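You operate a simulated robot arm through the tools that you are given. There is no shell and no other tool.

The job below is to be done with a simulated robot arm. You get a single attempt, and the scene is never put back.

TASK
Wipe the crumbs off the seat; towel in the red basket, hat on the foil trays.
Fine: striped basket pushed to the back, cloth back on the tin. What is to be rubbed or washed off counts as gone when no trace of it is left.
Where things are to end (x, y in the base frame): striped orange basket within 4 cm of [92, 74].

The check looks at the end state, three seconds after you hand in, the way a careful person would. Anything else that was tipped, shoved, dropped, spilled or broken makes it a failure. Flat cloth is picked up by pressing the open fingertips on it (5 to 10 N) and closing them slowly along it; thin cloth reads only 2 to 8 mm in the jaws.

THE ROBOT
A 6-joint arm with a three-finger gripper, fixed in place. Base frame: the origin is at the foot of the arm, x ahead of it, y to its left, z up. Readings come in cm, degrees, newtons and seconds.
Its first joint turns from -166.0 to 166.0 degrees. Payload 4.89 kg.
The tool frame sits at the grasp point between the pads (the TCP): z along the fingers, y along the line on which they close. The tips reach 3 cm beyond it. Largest opening 16.4 cm; the body of the gripper starts 12.5 cm behind the TCP.
Orientation is that of the tool frame in the base frame, as a unit quaternion [x, y, z, w]. With the fingers straight down and closing along the base's y, the tool's x points along the base's -x, its y along +y and its z along -z.

THE INTERFACE
- The arm moves only by the tool apply_moves. Its argument "plan" is a list of rows, each a list of 7 numbers: the turn, a rotation vector about the tool's x, y, z in degrees, then the shift along the tool's x, y, z in cm, then the closure in counts, from 0 (fully open) to 255 (shut). In form: [[rx, ry, rz, dx, dy, dz, grip], ...]. A call has 1 to 20 rows; each row is the pose to reach, as a shift and turn from the pose commanded when the call began, along the tool's axes at that moment. Each row takes 0.2 s and may step no farther than 5 cm and 8.6 degrees from the row before; otherwise, or with a gripper value out of range, the whole call is refused. A pose out of reach is approached as far as the arm can. The call stops where the force on the tool passes 80 N (or 10 N more than at its start, if that is more) or the arm is blocked; 0.2 s more then pass. The fingers move at their own pace (about 10.8 cm/s each) and stop on an object; they squeeze with about 41 N. The grip force told is the motor's: it shows also when the fingers shut on nothing. Time passes only in rows, and 0.2 s behind the last, so rows that repeat a pose let the fingers close. The reply holds the time, the measured pose of the TCP, the force on the tool along the base axes, the opening and the grip force, in the units named above and with some noise, with the torque about the TCP (base axes, N m) and any sound that the robot's microphone picked up.
- Cameras (640 x 400 px; columns grow to the right, rows downward): "scene" is fixed at [5.04, -50.19, 104]; the picture's right is [0.93, -0.37, 0.00], its down [-0.09, -0.23, -0.97] and it looks along [0.36, 0.90, -0.24] (base axes); focal length 325 px, centre (320, 200). "wrist" rides on the gripper at [7.6, -0.2, -15.2] in the tool frame; the picture's right is [0.02, 1.00, 0.00], its down [-0.88, 0.02, -0.47] and it looks along [-0.47, 0.01, 0.88] (tool axes); focal length 247 px, centre (320, 200). There is no depth. A picture from a camera that has moved, and an enlarged one, comes with that camera's place and axes in the base frame and with its lens.
- get_image(camera): a new picture of that camera. The clock stands still meanwhile.
- slide_trunk(by): slides the trunk up (or, below 0, down) by that many cm; the arm rides with it, the base frame stays. It gives what a move gives, with no picture.
- enlarge(camera, box): a new picture of the part [left, top, right, bottom] of that camera's present view, enlarged. The clock stands still meanwhile.
- hand_in(): hands the job in; it is judged then, once.

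Places have to be worked out from the pictures, the camera data and where the tool is seen. Open the gripper and draw the arm clear of the work before you hand the job in, unless the task says otherwise.

The tools are called after "Emit:" as name(argument=value, ...) on one line, values as JSON. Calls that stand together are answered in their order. apply_moves: Moves the arm, as the interface text tells. Its arguments: {"type":"object","properties":{"plan":{"type":"array"}},"required":["plan"]} The other tools are called the same way: slide_trunk (by) slides the trunk up or down; get_image (camera) takes a picture; enlarge (camera, box) takes an enlarged picture of a part of a camera's view; hand_in () hands the job in.

At the start:

```text
clock: 0.0
tcp_pos: [41.82, 51.19, 87.05]
ee_rot: [0.001, 1.0, 0.0, 0.001]
wrist_force: [0.3, 0.2, -0.3]
moment: [0.02, 0.02, 0.02]
finger_gap: 16.4
grasp_force: 0.1
trunk travel left (down, up): [-2.5, 36.5]
```

scene: 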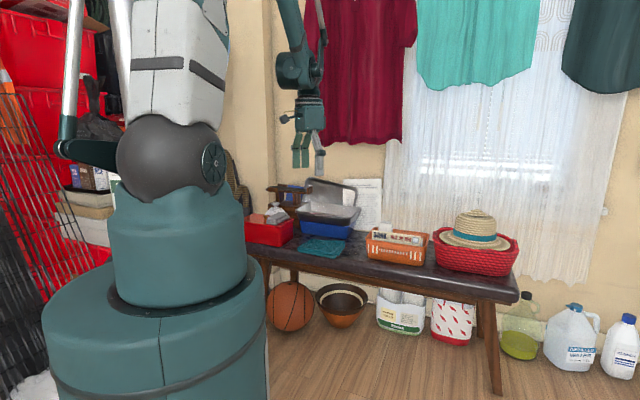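
wrist: 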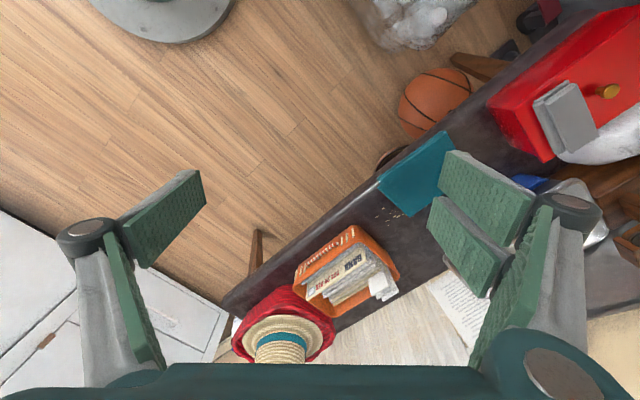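

I'll first look closer at the bench in both cameras before moving anything.

Emit:
enlarge(camera="scene", box=[240, 160, 400, 280])

Emit:
enlarge(camera="scene", box=[350, 190, 540, 310])

Emit:
enlarge(camera="wrist", box=[220, 100, 480, 370])

Emit:
enlarge(camera="wrist", box=[440, 0, 640, 200])

```text
3.33 times, centred on (320, 220) of scene
camera zoom: at [5.04, -50.19, 104.0], right [0.93, -0.37, 0.0], down [-0.09, -0.23, -0.97], along [0.36, 0.9, -0.24], focal length 1085 px, centre (320, 133)
```

zoom: 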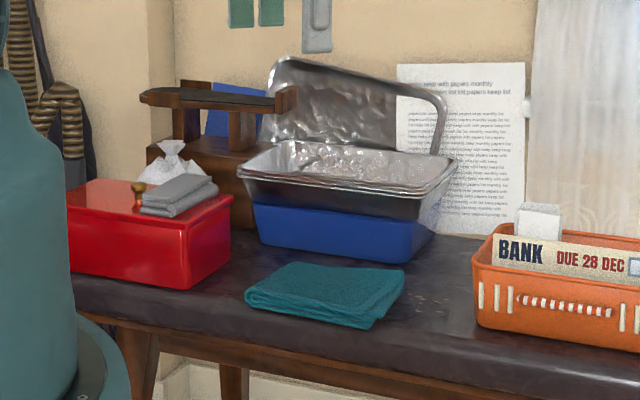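

```text
3.33 times, centred on (445, 250) of scene
camera zoom: at [5.04, -50.19, 104.0], right [0.93, -0.37, 0.0], down [-0.09, -0.23, -0.97], along [0.36, 0.9, -0.24], focal length 1085 px, centre (-97, 33)
```

zoom: 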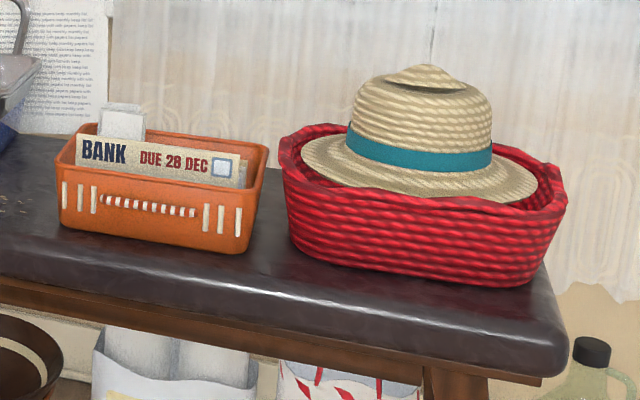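

```text
1.48 times, centred on (350, 235) of wrist
camera zoom: at [34.22, 51.23, 102.25], right [-0.02, 1.0, 0.0], down [0.88, 0.02, 0.47], along [0.47, 0.01, -0.88], focal length 366 px, centre (276, 148)
```

zoom: 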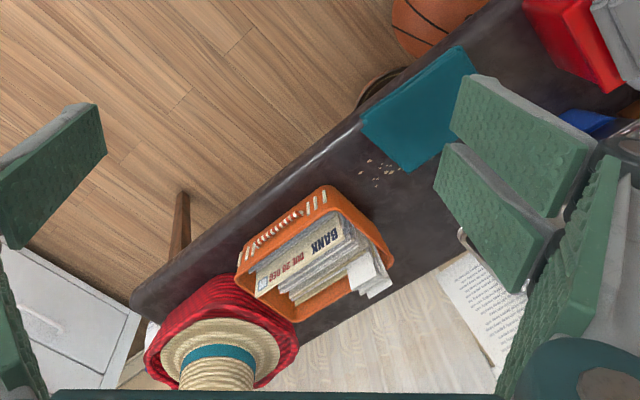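

```text
2.00 times, centred on (540, 100) of wrist
camera zoom: at [34.22, 51.23, 102.25], right [-0.02, 1.0, 0.0], down [0.88, 0.02, 0.47], along [0.47, 0.01, -0.88], focal length 494 px, centre (-120, 400)
```

zoom: 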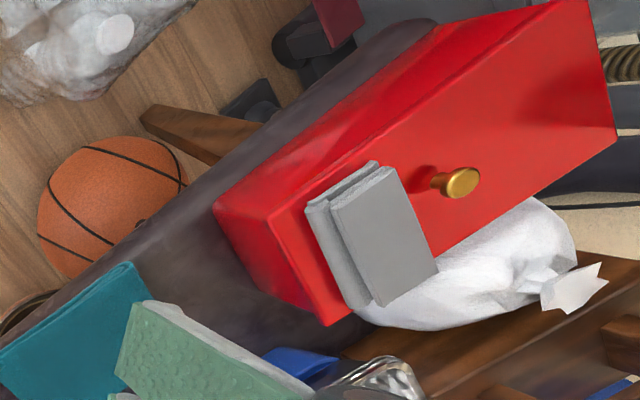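

The bench runs diagonally, at roughly 45°, with its seat at z ≈ 46. The tin and grey cloth are on the left, then the foil trays, teal towel, crumbs and orange basket, with the red basket and hat on the right. I'll turn the tool to face the bench squarely and look down on it from a safe height.

Emit:
apply_moves(plan=[[0, 0, -7.5, -2.2, 0.6, 0, 0], [0, 0, -15, -4.4, 1.2, 0, 0], [0, 0, -22.5, -6.6, 1.9, 0, 0], [0, 0, -30, -8.8, 2.5, 0, 0], [0, 0, -37.5, -11, 3.2, 0, 0], [0, 0, -45, -13.2, 3.8, 0, 0], [0, 0, -45, -13.2, 3.8, 0, 0]])

Emit:
get_image(camera="wrist")

Emit:
get_image(camera="scene")

```text
clock: 1.6
tcp_pos: [55.16, 55.24, 86.95]
ee_rot: [-0.383, 0.924, 0.0, -0.001]
wrist_force: [0.2, 0.3, -0.5]
moment: [0.02, -0.07, 0.0]
finger_gap: 16.38
grasp_force: 0.2
trunk travel left (down, up): [-2.5, 36.5]
```

```text
taken
camera wrist: at [49.91, 49.67, 102.22], right [-0.72, 0.69, 0.0], down [0.61, 0.64, 0.47], along [0.33, 0.34, -0.88], focal length 247 px, centre (320, 200)
```

wrist: 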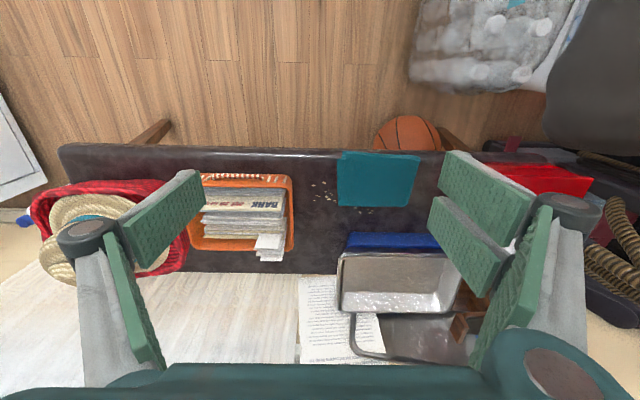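

```text
taken
```

scene: 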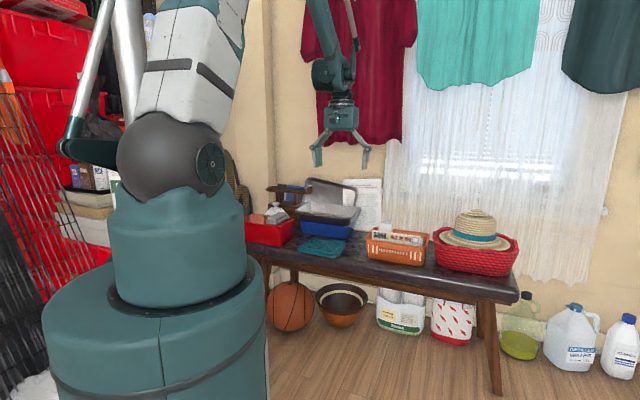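

The bench now lines up almost squarely with the wrist view. I'll enlarge its parts to measure where things are.

Emit:
enlarge(camera="wrist", box=[180, 130, 340, 290])

Emit:
enlarge(camera="wrist", box=[300, 130, 460, 290])

Emit:
enlarge(camera="wrist", box=[20, 130, 200, 300])

Emit:
enlarge(camera="wrist", box=[320, 210, 520, 380])

```text
2.50 times, centred on (260, 210) of wrist
camera zoom: at [49.91, 49.67, 102.22], right [-0.72, 0.69, 0.0], down [0.61, 0.64, 0.47], along [0.33, 0.34, -0.88], focal length 617 px, centre (470, 175)
```

zoom: 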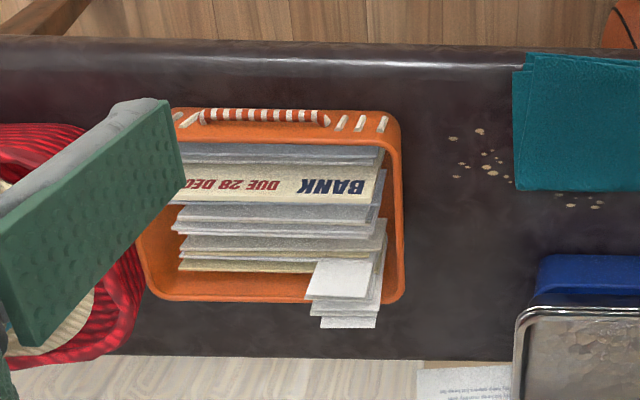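

```text
2.50 times, centred on (380, 210) of wrist
camera zoom: at [49.91, 49.67, 102.22], right [-0.72, 0.69, 0.0], down [0.61, 0.64, 0.47], along [0.33, 0.34, -0.88], focal length 617 px, centre (170, 175)
```

zoom: 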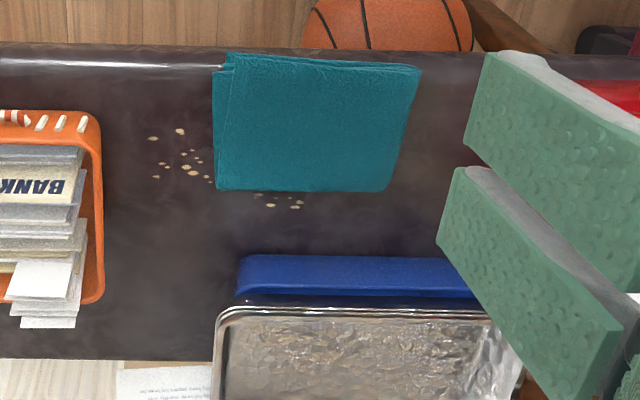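

```text
2.35 times, centred on (110, 215) of wrist
camera zoom: at [49.91, 49.67, 102.22], right [-0.72, 0.69, 0.0], down [0.61, 0.64, 0.47], along [0.33, 0.34, -0.88], focal length 581 px, centre (814, 165)
```

zoom: 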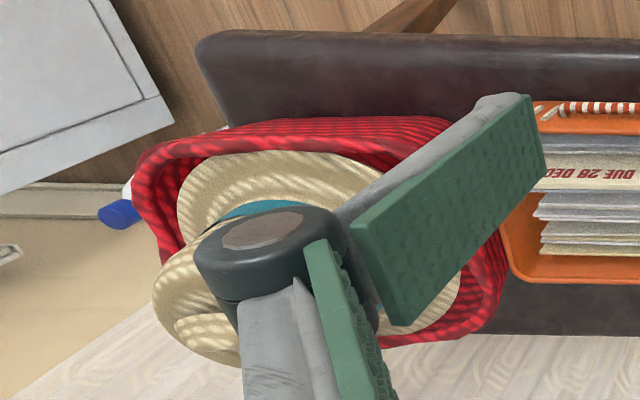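

```text
2.35 times, centred on (420, 295) of wrist
camera zoom: at [49.91, 49.67, 102.22], right [-0.72, 0.69, 0.0], down [0.61, 0.64, 0.47], along [0.33, 0.34, -0.88], focal length 581 px, centre (85, -24)
```

zoom: 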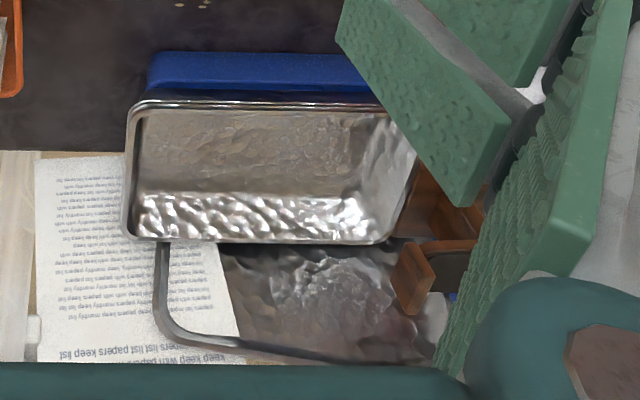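

Orange basket: about n = 99.6, t = 18 in bench axes, or (83, 58) in the base frame, with its rim at z ≈ 55.6. The crumbs sit beside the towel and probably run under it. The red basket with the hat is at about (110, 43), so I'll swing over to view the hat straight on.

Emit:
apply_moves(plan=[[0, 0, 3, 0.6, -4, 0, 0], [0, 0, 6, 1.2, -8, 0, 0], [0, 0, 9, 1.8, -12, 0, 0], [0, 0, 12, 2.4, -16, 0, 0], [0, 0, 15, 3, -20, 0, 0], [0, 0, 18, 3.6, -24, 0, 0], [0, 0, 21, 4.2, -28, 0, 0], [0, 0, 23.6, 4.74, -32, 0, 0], [0, 0, 23.6, 4.74, -32, 0, 0]])

Emit:
get_image(camera="wrist")

Emit:
enlarge(camera="wrist", box=[200, 120, 440, 350])

Emit:
enlarge(camera="scene", box=[420, 195, 530, 285])

Emit:
enlarge(camera="scene", box=[290, 215, 390, 285])

```text
clock: 3.6
tcp_pos: [74.28, 29.11, 87.21]
ee_rot: [-0.185, 0.983, 0.0, 0.0]
wrist_force: [-0.4, 0.7, 0.5]
moment: [-0.08, -0.05, 0.0]
finger_gap: 16.39
grasp_force: 0.1
trunk travel left (down, up): [-2.5, 36.5]
```

```text
taken
camera wrist: at [67.25, 26.33, 102.34], right [-0.39, 0.92, 0.0], down [0.81, 0.34, 0.47], along [0.44, 0.18, -0.88], focal length 247 px, centre (320, 200)
```

wrist: 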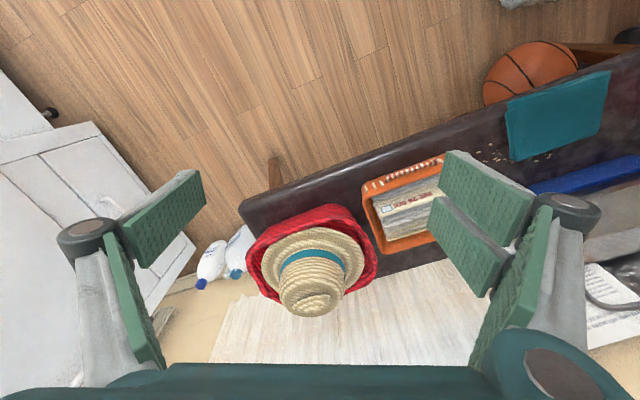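

```text
1.74 times, centred on (320, 235) of wrist
camera zoom: at [67.25, 26.33, 102.34], right [-0.39, 0.92, 0.0], down [0.81, 0.34, 0.47], along [0.44, 0.18, -0.88], focal length 430 px, centre (320, 139)
```

zoom: 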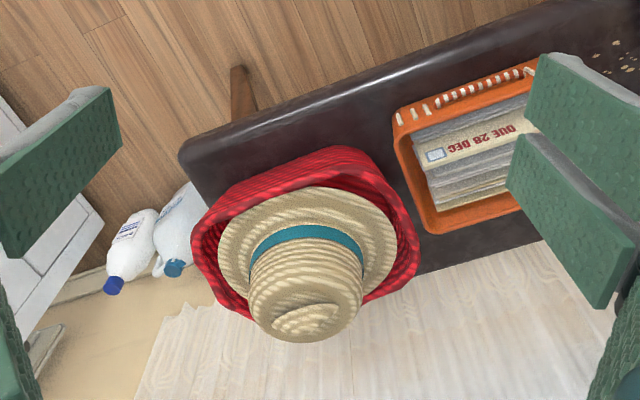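

```text
4.44 times, centred on (475, 240) of scene
camera zoom: at [5.04, -50.19, 104.0], right [0.93, -0.37, 0.0], down [-0.09, -0.23, -0.97], along [0.36, 0.9, -0.24], focal length 1446 px, centre (-369, 22)
```

zoom: 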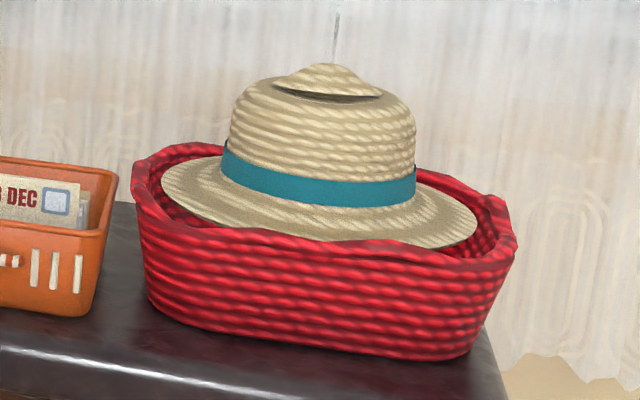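

```text
5.71 times, centred on (340, 250) of scene
camera zoom: at [5.04, -50.19, 104.0], right [0.93, -0.37, 0.0], down [-0.09, -0.23, -0.97], along [0.36, 0.9, -0.24], focal length 1860 px, centre (206, -86)
```

zoom: 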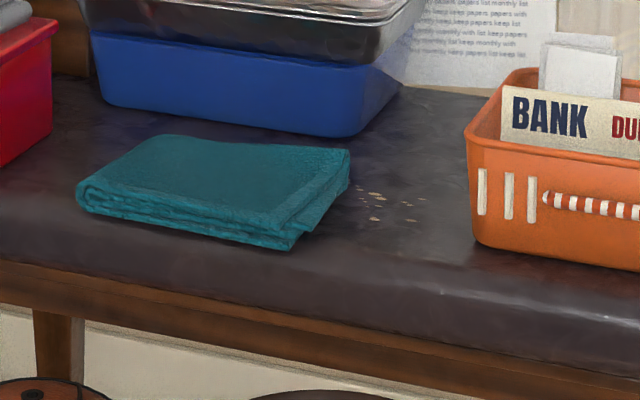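

The hat's crown top is near (110, 42, 66), and the crown is about 15–18 cm wide. I'll zoom in on the crown to decide how to grip it.

Emit:
enlarge(camera="wrist", box=[255, 210, 375, 325])

Emit:
enlarge(camera="scene", box=[450, 200, 510, 240])

```text
3.48 times, centred on (315, 268) of wrist
camera zoom: at [67.25, 26.33, 102.34], right [-0.39, 0.92, 0.0], down [0.81, 0.34, 0.47], along [0.44, 0.18, -0.88], focal length 859 px, centre (337, -35)
```

zoom: 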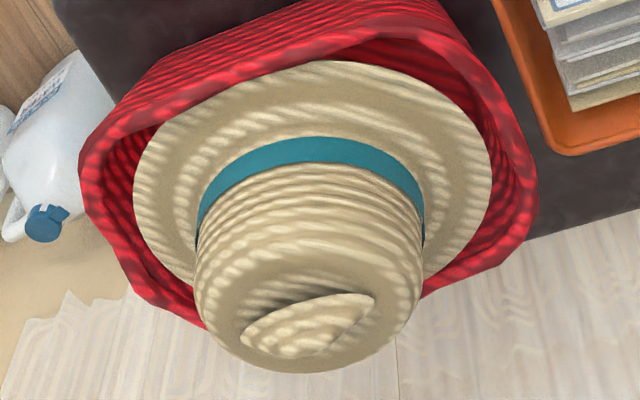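

```text
10.00 times, centred on (480, 220) of scene
camera zoom: at [5.04, -50.19, 104.0], right [0.93, -0.37, 0.0], down [-0.09, -0.23, -0.97], along [0.36, 0.9, -0.24], focal length 3254 px, centre (-1280, 0)
```

zoom: 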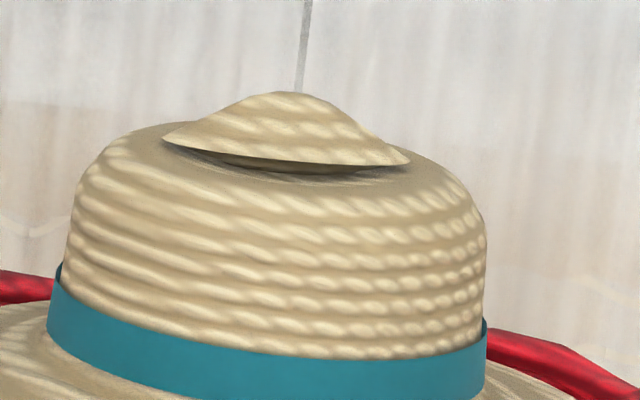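

The crown carries a thin upright crest about 10 cm long, lying roughly along the bench. I'll tilt the tool outward and lower the camera to see the crest and the brim from the side.

Emit:
apply_moves(plan=[[0, -7.5, 0, -2.3, 0, 2.3, 0], [0, -15, 0, -4.6, 0, 4.6, 0], [0, -22.5, 0, -7, 0, 7, 0], [0, -30, 0, -9.3, 0, 9.3, 0], [0, -37.5, 0, -11.6, 0, 11.6, 0], [0, -45, 0, -14, 0, 14, 0], [0, -45, 0, -14, 0, 14, 0]])

Emit:
get_image(camera="wrist")

Emit:
get_image(camera="scene")

```text
clock: 5.2
tcp_pos: [87.35, 34.14, 72.88]
ee_rot: [-0.171, 0.908, 0.07, 0.376]
wrist_force: [-0.7, -0.5, 0.1]
moment: [0.01, 0.0, 0.03]
finger_gap: 16.4
grasp_force: 0.1
trunk travel left (down, up): [-2.5, 36.5]
```

```text
taken
camera wrist: at [72.37, 28.3, 78.25], right [-0.38, 0.93, -0.02], down [0.26, 0.12, 0.96], along [0.89, 0.36, -0.29], focal length 247 px, centre (320, 200)
```

wrist: 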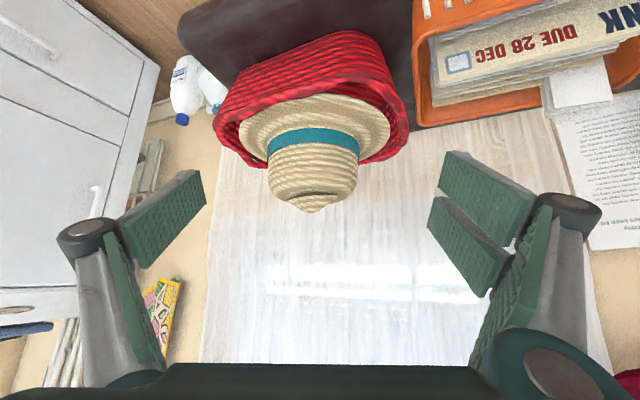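

```text
taken
```

scene: 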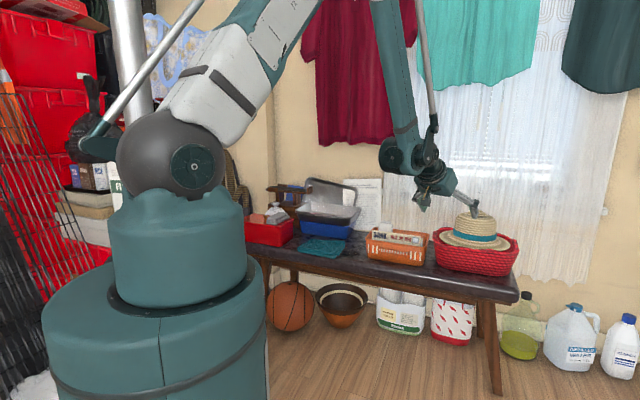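

The tilt works. I'll zoom in on the hat from here; the image is upside-down because the camera hangs underneath.

Emit:
enlarge(camera="wrist", box=[250, 110, 380, 225])

Emit:
enlarge(camera="wrist", box=[200, 20, 440, 220])

Emit:
enlarge(camera="scene", box=[400, 150, 530, 280])

```text
3.48 times, centred on (315, 168) of wrist
camera zoom: at [72.37, 28.3, 78.25], right [-0.38, 0.93, -0.02], down [0.26, 0.12, 0.96], along [0.89, 0.36, -0.29], focal length 859 px, centre (337, 313)
```

zoom: 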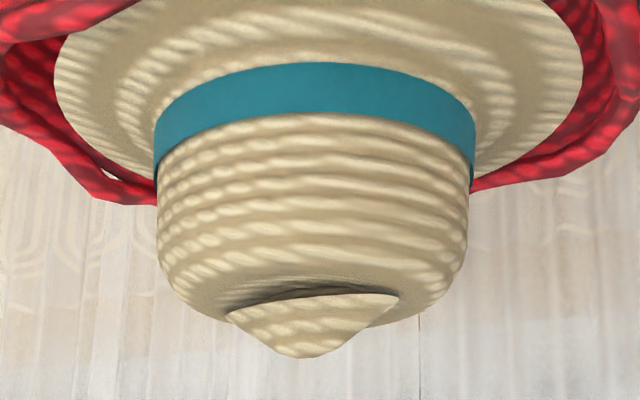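

```text
2.00 times, centred on (320, 120) of wrist
camera zoom: at [72.37, 28.3, 78.25], right [-0.38, 0.93, -0.02], down [0.26, 0.12, 0.96], along [0.89, 0.36, -0.29], focal length 494 px, centre (320, 360)
```

zoom: 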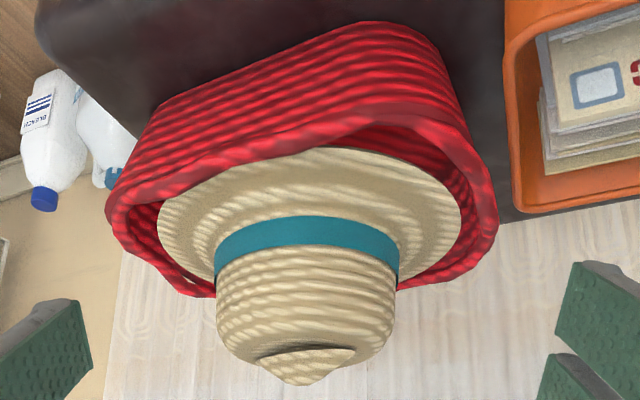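

```text
3.08 times, centred on (465, 215) of scene
camera zoom: at [5.04, -50.19, 104.0], right [0.93, -0.37, 0.0], down [-0.09, -0.23, -0.97], along [0.36, 0.9, -0.24], focal length 1001 px, centre (-126, 154)
```

zoom: 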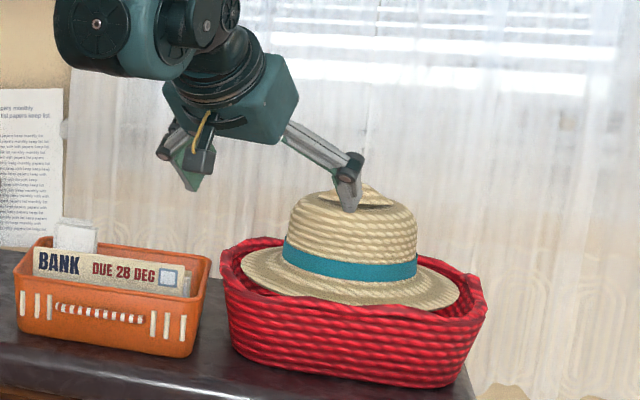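

The crest stands about 3.3 cm tall, with its top near (106.8, 40.5, 69.7), and runs roughly along the bench. Before committing I'll back off and swing left to survey the foil trays, the tin and the cloth.

Emit:
apply_moves(plan=[[0, 7.5, 0, 0.1, 0, -3.4, 0], [0, 15, 0, 0.2, 0, -6.8, 0], [0, 22.5, 0, 0.4, 0, -10.2, 0], [0, 30, 0, 0.5, 0, -13.6, 0], [0, 37.5, 0, 0.6, 0, -17, 0], [0, 45, 0, 0.7, 0, -20.5, 0], [0, 45, 0, 0.7, 0, -20.5, 0]])

Emit:
apply_moves(plan=[[0, 0, -3.3, 1.5, 4.2, 0, 0], [0, 0, -6.7, 3, 8.5, 0, 0], [0, 0, -10, 4.4, 12.7, 0, 0], [0, 0, -13.3, 5.9, 16.9, 0, 0], [0, 0, -16.7, 7.4, 21.1, 0, 0], [0, 0, -20, 8.9, 25.4, 0, 0], [0, 0, -23.4, 10.4, 29.6, 0, 0], [0, 0, -26.7, 11.9, 33.8, 0, 0], [0, 0, -30, 13.3, 38, 0, 0], [0, 0, -33.4, 14.8, 42.3, 0, 0], [0, 0, -36.7, 16.3, 46.5, 0, 0], [0, 0, -36.7, 16.3, 46.5, 0, 0]])

Emit:
get_image(camera="wrist")

Emit:
enlarge(camera="wrist", box=[220, 180, 440, 370])

Emit:
enlarge(camera="wrist", box=[320, 120, 480, 260])

Emit:
enlarge(camera="scene", box=[240, 170, 370, 260])

```text
clock: 6.8
tcp_pos: [73.16, 28.9, 86.79]
ee_rot: [-0.185, 0.983, 0.0, -0.001]
wrist_force: [0.5, -1.1, -0.4]
moment: [0.02, 0.01, -0.04]
finger_gap: 16.4
grasp_force: 0.0
trunk travel left (down, up): [-2.5, 36.5]
```

```text
clock: 9.4
tcp_pos: [41.2, 66.19, 87.03]
ee_rot: [-0.486, 0.874, 0.0, 0.001]
wrist_force: [-0.3, 0.2, 0.5]
moment: [0.1, 0.09, 0.02]
finger_gap: 16.39
grasp_force: 0.0
trunk travel left (down, up): [-2.5, 36.5]
```

```text
taken
camera wrist: at [37.34, 59.73, 102.33], right [-0.86, 0.51, 0.0], down [0.45, 0.76, 0.47], along [0.24, 0.41, -0.88], focal length 247 px, centre (320, 200)
```

wrist: 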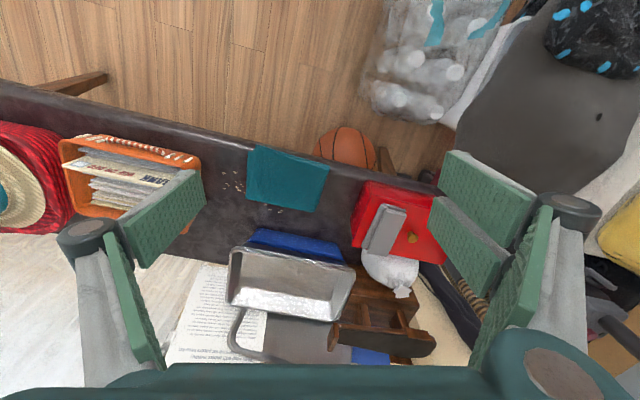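

```text
2.11 times, centred on (330, 275) of wrist
camera zoom: at [37.34, 59.73, 102.33], right [-0.86, 0.51, 0.0], down [0.45, 0.76, 0.47], along [0.24, 0.41, -0.88], focal length 520 px, centre (299, 42)
```

zoom: 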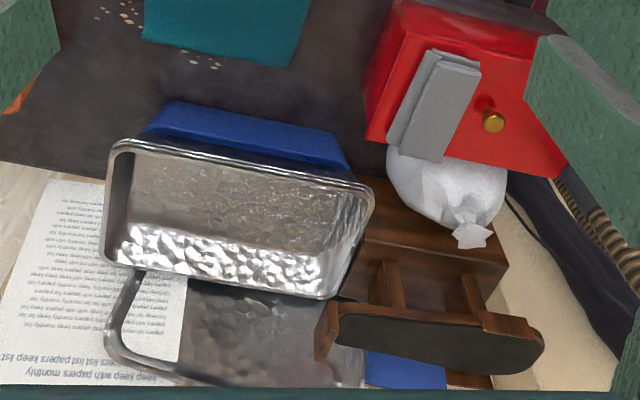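

```text
2.86 times, centred on (400, 190) of wrist
camera zoom: at [37.34, 59.73, 102.33], right [-0.86, 0.51, 0.0], down [0.45, 0.76, 0.47], along [0.24, 0.41, -0.88], focal length 706 px, centre (91, 229)
```

zoom: 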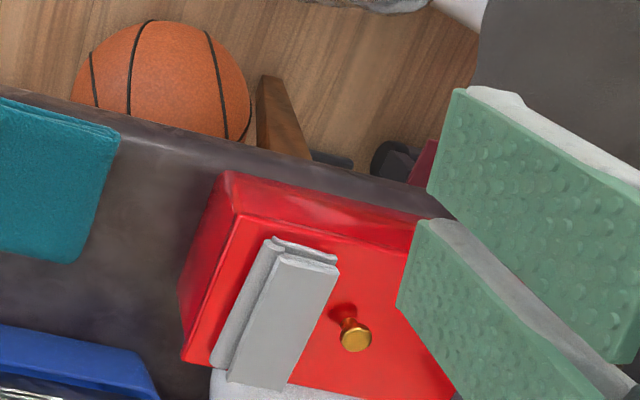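

```text
4.44 times, centred on (305, 215) of scene
camera zoom: at [5.04, -50.19, 104.0], right [0.93, -0.37, 0.0], down [-0.09, -0.23, -0.97], along [0.36, 0.9, -0.24], focal length 1446 px, centre (387, 133)
```

zoom: 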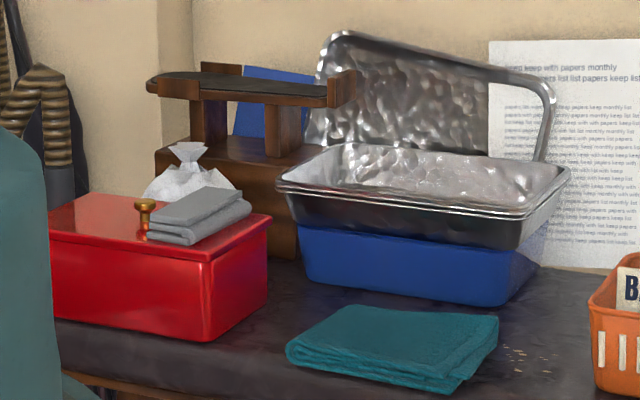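

I have the trays' rim at z ≈ 60, spanning n 106–126 and t −34 to −6. I'll zoom in on the small wooden stool and standing tray behind them, and on the cloth and tin.

Emit:
enlarge(camera="wrist", box=[310, 290, 450, 375])

Emit:
enlarge(camera="scene", box=[265, 170, 335, 225])

Emit:
enlarge(camera="wrist", box=[345, 175, 445, 265])

Emit:
enlarge(camera="scene", box=[240, 195, 310, 250])

```text
4.57 times, centred on (380, 332) of wrist
camera zoom: at [37.34, 59.73, 102.33], right [-0.86, 0.51, 0.0], down [0.45, 0.76, 0.47], along [0.24, 0.41, -0.88], focal length 1129 px, centre (46, -406)
```

zoom: 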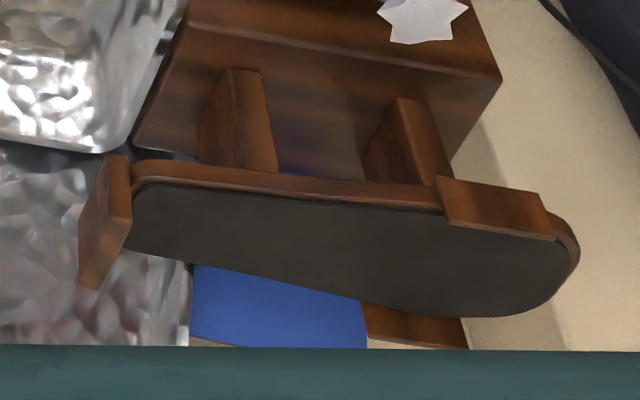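

```text
7.27 times, centred on (300, 198) of scene
camera zoom: at [5.04, -50.19, 104.0], right [0.93, -0.37, 0.0], down [-0.09, -0.23, -0.97], along [0.36, 0.9, -0.24], focal length 2367 px, centre (466, 218)
```

zoom: 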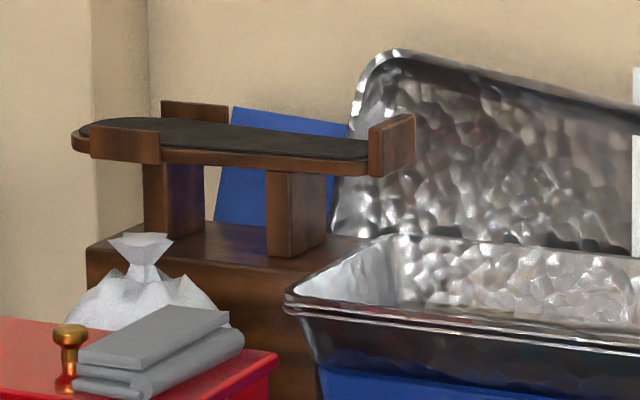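

```text
4.44 times, centred on (395, 220) of wrist
camera zoom: at [37.34, 59.73, 102.33], right [-0.86, 0.51, 0.0], down [0.45, 0.76, 0.47], along [0.24, 0.41, -0.88], focal length 1098 px, centre (-13, 111)
```

zoom: 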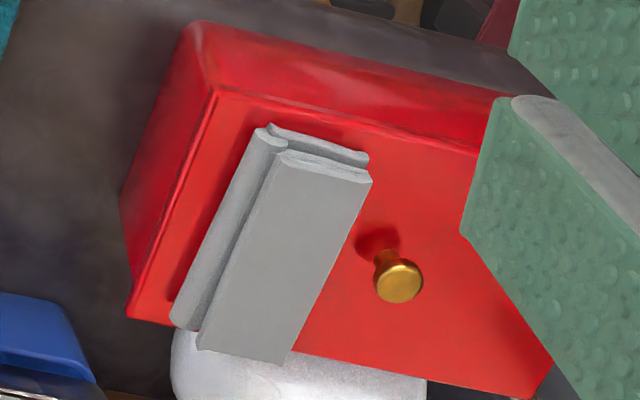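

```text
7.27 times, centred on (275, 222) of scene
camera zoom: at [5.04, -50.19, 104.0], right [0.93, -0.37, 0.0], down [-0.09, -0.23, -0.97], along [0.36, 0.9, -0.24], focal length 2367 px, centre (647, 36)
```

zoom: 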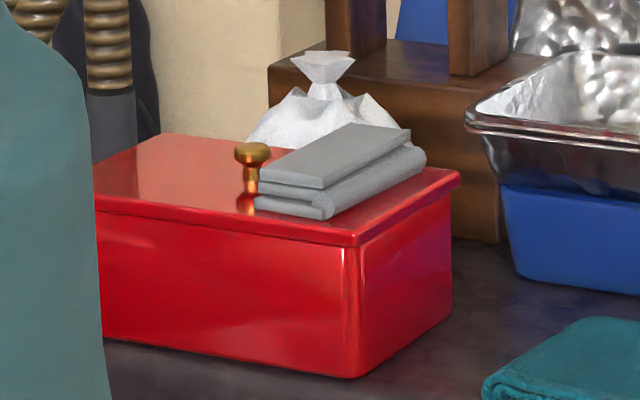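

The crown is elliptical and about 14.7 cm wide across the radial view, so it fits in the 16.4 cm opening. I'll grip the crown itself with a tilted tool, so first I'll swing back to the hat's azimuth.

Emit:
apply_moves(plan=[[0, 0, 3.6, 1.4, -4.3, 0, 0], [0, 0, 7.2, 2.8, -8.6, 0, 0], [0, 0, 10.8, 4.2, -12.9, 0, 0], [0, 0, 14.4, 5.6, -17.2, 0, 0], [0, 0, 18, 7, -21.5, 0, 0], [0, 0, 21.6, 8.5, -25.8, 0, 0], [0, 0, 25.2, 9.9, -30, 0, 0], [0, 0, 28.8, 11.3, -34.3, 0, 0], [0, 0, 32.4, 12.7, -38.6, 0, 0], [0, 0, 36, 14.1, -42.9, 0, 0], [0, 0, 39.6, 15.5, -47.2, 0, 0], [0, 0, 43.2, 16.9, -51.5, 0, 0], [0, 0, 43.2, 16.9, -51.5, 0, 0]])

```text
clock: 12.2
tcp_pos: [76.25, 24.4, 86.95]
ee_rot: [-0.13, 0.991, 0.0, 0.0]
wrist_force: [0.5, 0.8, -0.3]
moment: [-0.13, -0.07, 0.01]
finger_gap: 16.41
grasp_force: 0.0
trunk travel left (down, up): [-2.5, 36.5]
```

Now I'll tilt 45° and go to a pre-grasp pose above and in front of the crown, on the line through its centre at (109.2, 41.8).

Emit:
apply_moves(plan=[[0, -6.4, 0, -3.6, 1.2, 1.8, 0], [0, -12.8, 0, -7.2, 2.4, 3.5, 0], [0, -19.2, 0, -10.9, 3.6, 5.3, 0], [0, -25.7, 0, -14.5, 4.8, 7.1, 0], [0, -32.1, 0, -18.1, 6, 8.9, 0], [0, -38.5, 0, -21.8, 7.1, 10.7, 0], [0, -45, 0, -25.4, 8.3, 12.4, 0], [0, -45, 0, -25.4, 8.3, 12.4, 0]])

Emit:
get_image(camera="wrist")

Emit:
enlarge(camera="scene", box=[400, 150, 530, 280])

```text
clock: 14.0
tcp_pos: [98.48, 39.22, 74.69]
ee_rot: [-0.12, 0.915, 0.05, 0.381]
wrist_force: [-1.0, -1.2, 0.5]
moment: [0.02, -0.01, 0.02]
finger_gap: 16.39
grasp_force: 0.0
trunk travel left (down, up): [-2.5, 36.5]
```

```text
taken
camera wrist: at [82.75, 35.04, 79.99], right [-0.27, 0.96, -0.02], down [0.27, 0.09, 0.96], along [0.92, 0.26, -0.29], focal length 247 px, centre (320, 200)
```

wrist: 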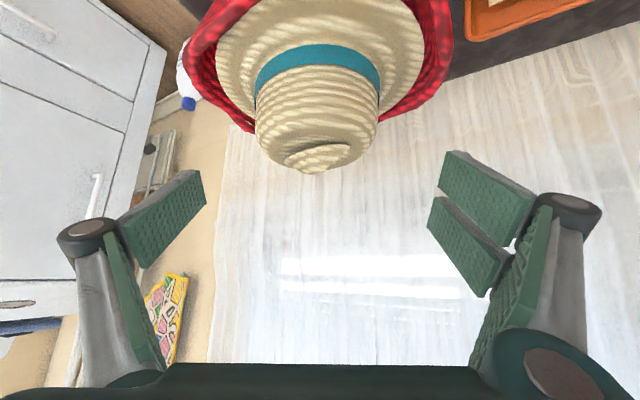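

```text
3.08 times, centred on (465, 215) of scene
camera zoom: at [5.04, -50.19, 104.0], right [0.93, -0.37, 0.0], down [-0.09, -0.23, -0.97], along [0.36, 0.9, -0.24], focal length 1001 px, centre (-126, 154)
```

zoom: 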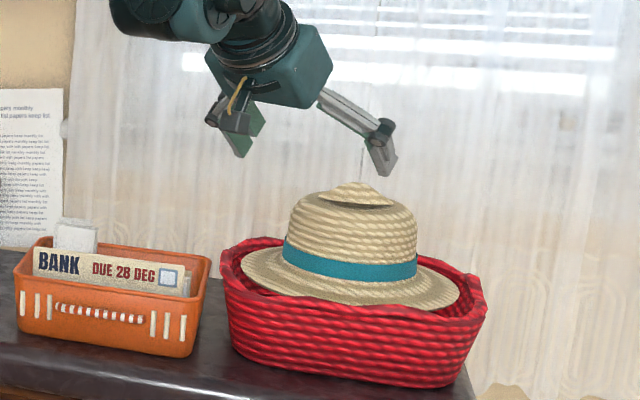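

The pose was reached exactly, and the crown's centre is about 0.3 cm off the tool plane. I'll zoom in to check the crown width against the fingers.

Emit:
enlarge(camera="wrist", box=[200, 0, 440, 200])

```text
2.00 times, centred on (320, 100) of wrist
camera zoom: at [82.75, 35.04, 79.99], right [-0.27, 0.96, -0.02], down [0.27, 0.09, 0.96], along [0.92, 0.26, -0.29], focal length 494 px, centre (320, 400)
```

zoom: 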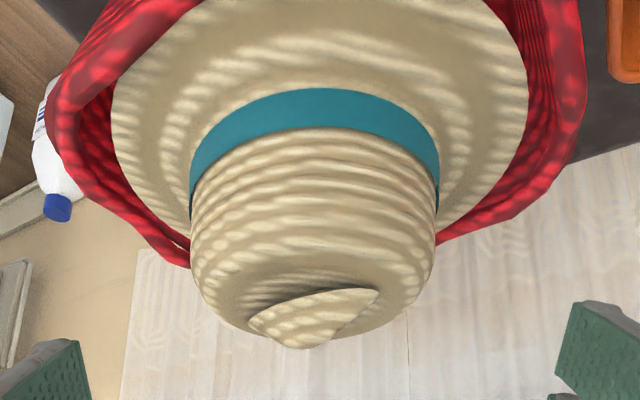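

Crown width is about 14.8 cm at mid-height, centred 0.4 cm to the tool's −y side. I'll shift by that much and advance partway along the approach axis, then check the clearance.

Emit:
apply_moves(plan=[[0, 0, 0, 0, -0.4, 0.5, 0], [0, 0, 0, 0.05, -0.4, 2.5, 0], [0, 0, 0, 0.05, -0.4, 4.5, 0], [0, 0, 0, 0.1, -0.4, 6.5, 0], [0, 0, 0, 0.1, -0.4, 8, 0], [0, 0, 0, 0.1, -0.4, 8, 0]])

Emit:
get_image(camera="wrist")

Emit:
enlarge(camera="scene", box=[420, 150, 530, 260])

```text
clock: 15.4
tcp_pos: [103.91, 40.17, 68.88]
ee_rot: [-0.12, 0.916, 0.05, 0.379]
wrist_force: [-0.2, -0.1, 0.8]
moment: [0.0, -0.01, 0.0]
finger_gap: 16.4
grasp_force: 0.1
trunk travel left (down, up): [-2.5, 36.5]
```

```text
taken
camera wrist: at [88.36, 35.99, 74.28], right [-0.27, 0.96, -0.02], down [0.27, 0.09, 0.96], along [0.92, 0.26, -0.29], focal length 247 px, centre (320, 200)
```

wrist: 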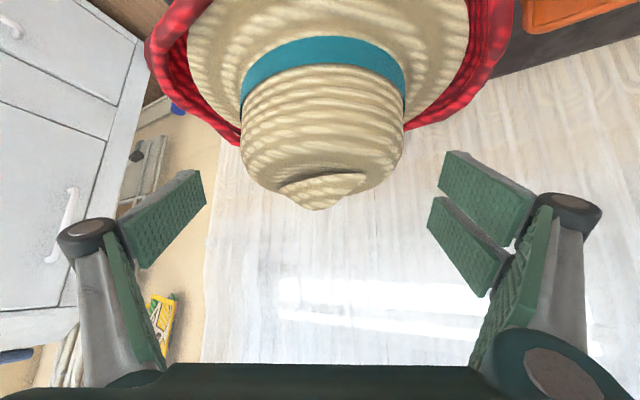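

```text
3.64 times, centred on (475, 205) of scene
camera zoom: at [5.04, -50.19, 104.0], right [0.93, -0.37, 0.0], down [-0.09, -0.23, -0.97], along [0.36, 0.9, -0.24], focal length 1183 px, centre (-244, 182)
```

zoom: 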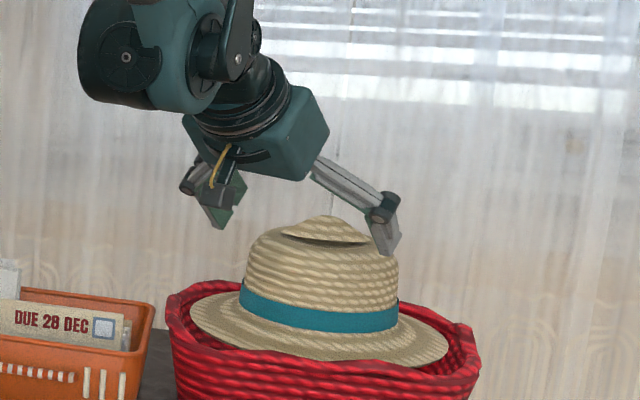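

The crown is now centred at u ≈ 322, which is on the tool plane. I'll advance the last 7 cm in small steps while watching the force.

Emit:
apply_moves(plan=[[0, 0, 0, 0, 0, 1.2, 0], [0, 0, 0, 0, 0, 2.4, 0], [0, 0, 0, 0, 0, 3.6, 0], [0, 0, 0, 0, 0, 4.8, 0], [0, 0, 0, 0, 0, 5.9, 0], [0, 0, 0, 0, 0, 7, 0], [0, 0, 0, 0, 0, 7, 0]])

Emit:
get_image(camera="wrist")

Emit:
enlarge(camera="scene", box=[420, 150, 530, 260])

```text
clock: 17.0
tcp_pos: [108.6, 41.59, 63.93]
ee_rot: [-0.12, 0.916, 0.049, 0.38]
wrist_force: [-0.7, 0.2, 0.6]
moment: [-0.04, 0.01, 0.0]
finger_gap: 16.42
grasp_force: 0.1
trunk travel left (down, up): [-2.5, 36.5]
```

```text
taken
camera wrist: at [93.13, 37.26, 69.33], right [-0.27, 0.96, -0.02], down [0.27, 0.09, 0.96], along [0.92, 0.26, -0.29], focal length 247 px, centre (320, 200)
```

wrist: 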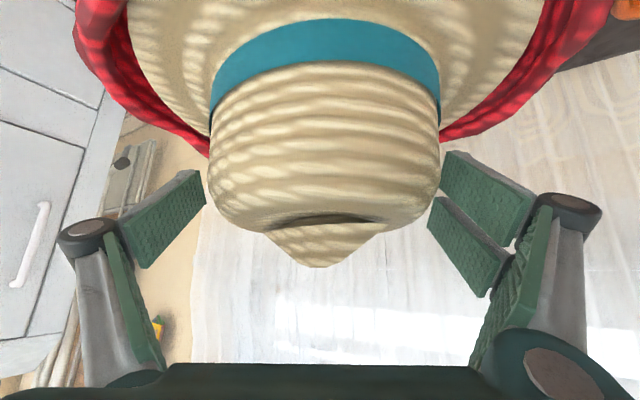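

```text
3.64 times, centred on (475, 205) of scene
camera zoom: at [5.04, -50.19, 104.0], right [0.93, -0.37, 0.0], down [-0.09, -0.23, -0.97], along [0.36, 0.9, -0.24], focal length 1183 px, centre (-244, 182)
```

zoom: 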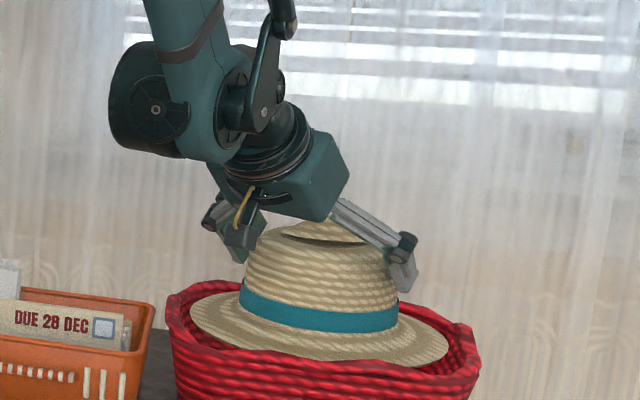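

No contact, and the crown sits between the pads. I'll close gradually and read the gap.

Emit:
apply_moves(plan=[[0, 0, 0, 0, 0, 0, 15], [0, 0, 0, 0, 0, 0, 25], [0, 0, 0, 0, 0, 0, 35], [0, 0, 0, 0, 0, 0, 45], [0, 0, 0, 0, 0, 0, 60], [0, 0, 0, 0, 0, 0, 60]])

Emit:
get_image(camera="wrist")

```text
clock: 18.4
tcp_pos: [108.75, 41.52, 63.89]
ee_rot: [-0.12, 0.916, 0.05, 0.379]
wrist_force: [-1.6, -0.5, 4.3]
moment: [-0.01, 0.03, 0.02]
finger_gap: 14.31
grasp_force: 40.7
trunk travel left (down, up): [-2.5, 36.5]
```

```text
taken
camera wrist: at [93.12, 37.26, 69.35], right [-0.27, 0.96, -0.02], down [0.27, 0.09, 0.96], along [0.92, 0.26, -0.29], focal length 247 px, centre (320, 200)
```

wrist: 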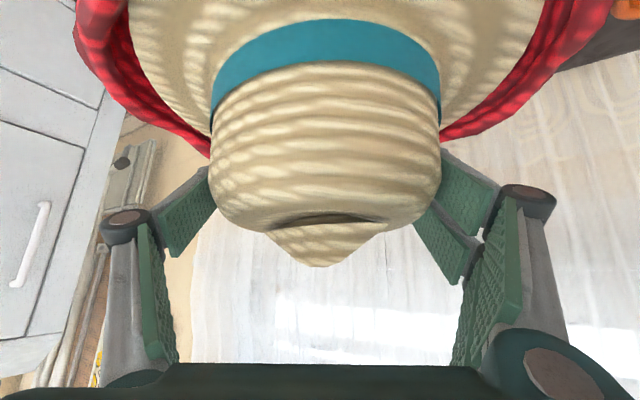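

The hat is held, with a gap of 14.3 cm and a grip force of 41 N. I'll lift straight up slowly and check.

Emit:
apply_moves(plan=[[0, 0, 0, -0.5, 0, -0.5, 70], [0, 0, 0, -1.2, 0, -1.2, 70], [0, 0, 0, -2, 0, -2, 70], [0, 0, 0, -3, 0, -3, 70], [0, 0, 0, -4.2, 0, -4.2, 70], [0, 0, 0, -5.5, 0, -5.5, 70], [0, 0, 0, -7, 0, -7, 70], [0, 0, 0, -8.5, 0, -8.5, 70], [0, 0, 0, -8.5, 0, -8.5, 70]])

Emit:
get_image(camera="scene")

Emit:
enlarge(camera="scene", box=[400, 130, 560, 280])

Emit:
get_image(camera="wrist")

```text
clock: 20.4
tcp_pos: [108.76, 41.57, 75.84]
ee_rot: [-0.119, 0.916, 0.05, 0.38]
wrist_force: [-0.3, 0.5, -2.0]
moment: [-0.02, 0.0, 0.01]
finger_gap: 14.31
grasp_force: 40.9
trunk travel left (down, up): [-2.5, 36.5]
```

```text
taken
```

scene: 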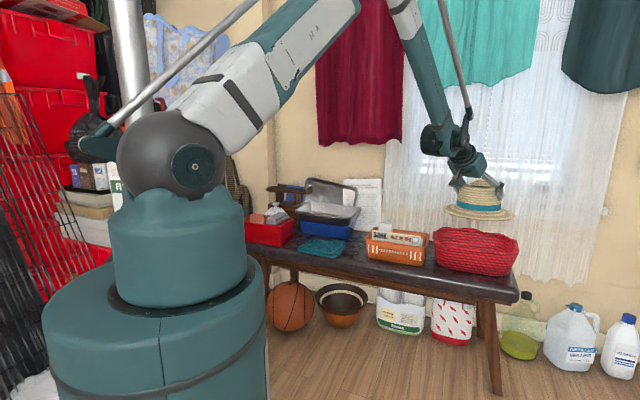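

```text
2.67 times, centred on (480, 205) of scene
camera zoom: at [5.04, -50.19, 104.0], right [0.93, -0.37, 0.0], down [-0.09, -0.23, -0.97], along [0.36, 0.9, -0.24], focal length 868 px, centre (-107, 187)
```

zoom: 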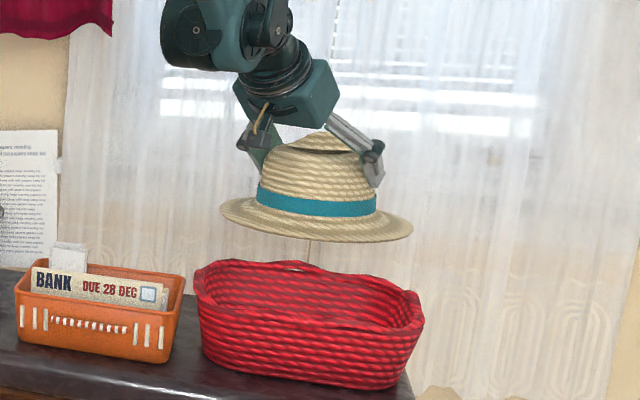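

```text
taken
camera wrist: at [93.28, 37.22, 81.28], right [-0.27, 0.96, -0.02], down [0.27, 0.09, 0.96], along [0.92, 0.26, -0.29], focal length 247 px, centre (320, 200)
```

wrist: 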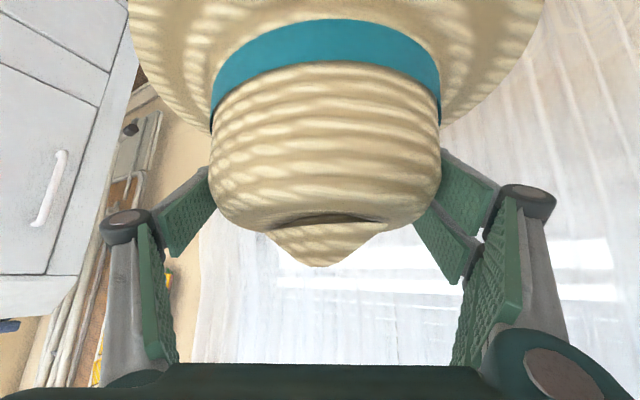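

The hat is lifted and level; its brim sits about 7.5 cm below the TCP. I'll carry it in a straight line parallel to the bench to over the trays, keeping clear of the wall.

Emit:
apply_moves(plan=[[0, 0, 0, 0.3, 1.1, -0.4, 70], [0, 0, 0, 1.0, 3.4, -1.3, 70], [0, 0, 0, 1.9, 6.9, -2.6, 70], [0, 0, 0, 3.0, 10.9, -4.2, 70], [0, 0, 0, 4.1, 14.9, -5.7, 70], [0, 0, 0, 5.2, 18.9, -7.2, 70], [0, 0, 0, 6.4, 23, -8.7, 70], [0, 0, 0, 7.5, 27, -10.3, 70], [0, 0, 0, 8.6, 31, -11.8, 70], [0, 0, 0, 9.7, 35, -13.3, 70], [0, 0, 0, 10.8, 39, -14.9, 70], [0, 0, 0, 11.9, 43, -16.4, 70], [0, 0, 0, 13.0, 47.1, -17.9, 70], [0, 0, 0, 14, 50.5, -19.2, 70], [0, 0, 0, 14.9, 54, -20.5, 70], [0, 0, 0, 15.6, 56.3, -21.4, 70], [0, 0, 0, 15.9, 57.4, -21.85, 70], [0, 0, 0, 15.9, 57.4, -21.85, 70]])

Emit:
get_image(camera="scene")

Emit:
enlarge(camera="scene", box=[250, 120, 420, 260])

Emit:
get_image(camera="wrist")

```text
clock: 24.2
tcp_pos: [68.11, 90.02, 80.21]
ee_rot: [-0.121, 0.916, 0.05, 0.379]
wrist_force: [1.2, -0.7, -0.7]
moment: [0.02, 0.0, 0.07]
finger_gap: 14.29
grasp_force: 41.0
trunk travel left (down, up): [-2.5, 36.5]
```

```text
taken
```

scene: 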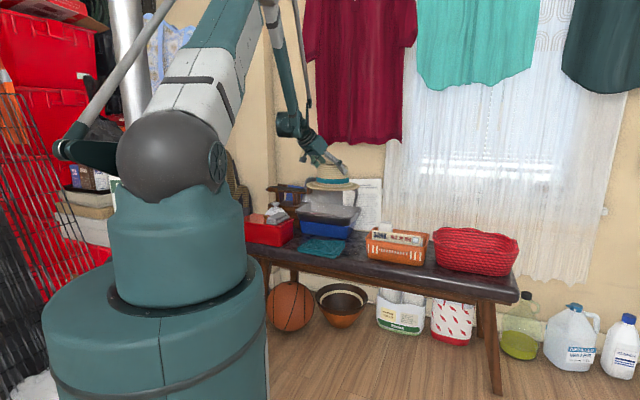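

```text
2.86 times, centred on (335, 190) of scene
camera zoom: at [5.04, -50.19, 104.0], right [0.93, -0.37, 0.0], down [-0.09, -0.23, -0.97], along [0.36, 0.9, -0.24], focal length 930 px, centre (277, 229)
```

zoom: 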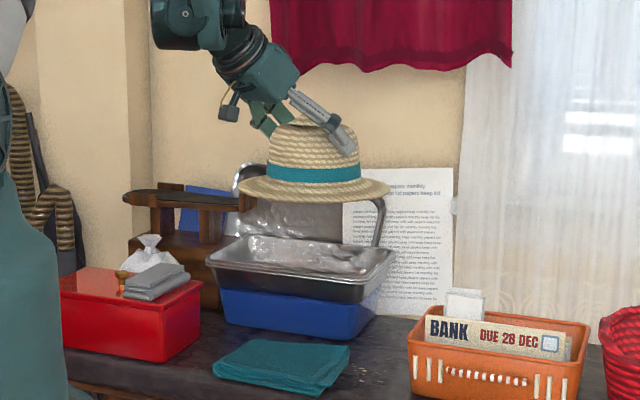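

```text
taken
camera wrist: at [52.58, 85.9, 85.61], right [-0.27, 0.96, -0.02], down [0.27, 0.09, 0.96], along [0.92, 0.26, -0.29], focal length 247 px, centre (320, 200)
```

wrist: 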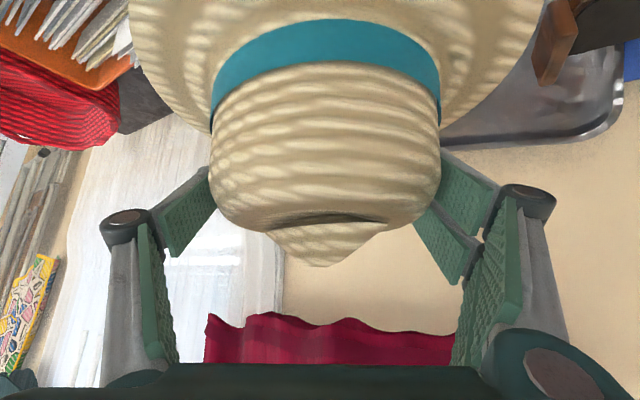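

The hat hangs above the trays. I'll zoom in to check its brim against the stool's end block and the standing tray before lowering.

Emit:
enlarge(camera="scene", box=[295, 155, 395, 235])

Emit:
enlarge(camera="wrist", box=[420, 0, 640, 200])

```text
5.00 times, centred on (345, 195) of scene
camera zoom: at [5.04, -50.19, 104.0], right [0.93, -0.37, 0.0], down [-0.09, -0.23, -0.97], along [0.36, 0.9, -0.24], focal length 1627 px, centre (195, 225)
```

zoom: 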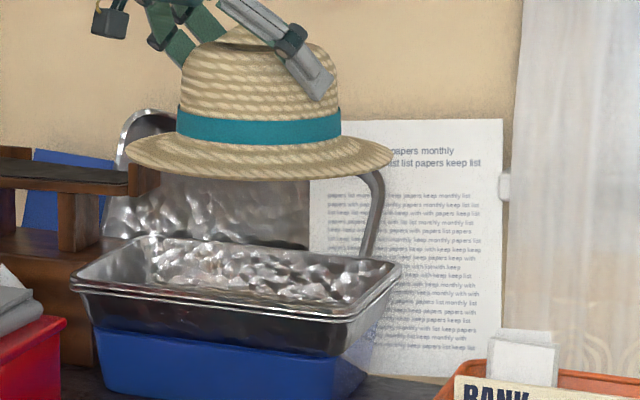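

```text
2.00 times, centred on (530, 100) of wrist
camera zoom: at [52.58, 85.9, 85.61], right [-0.27, 0.96, -0.02], down [0.27, 0.09, 0.96], along [0.92, 0.26, -0.29], focal length 494 px, centre (-100, 400)
```

zoom: 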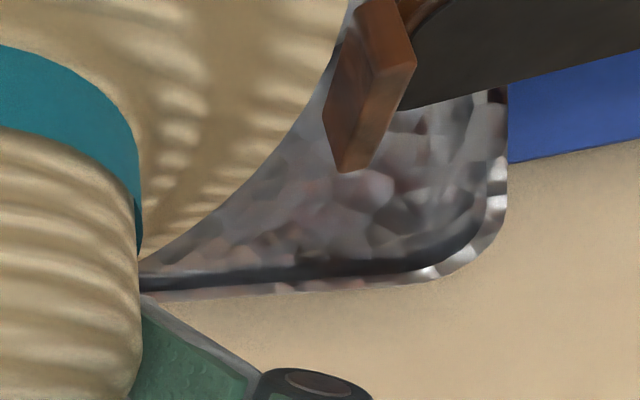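

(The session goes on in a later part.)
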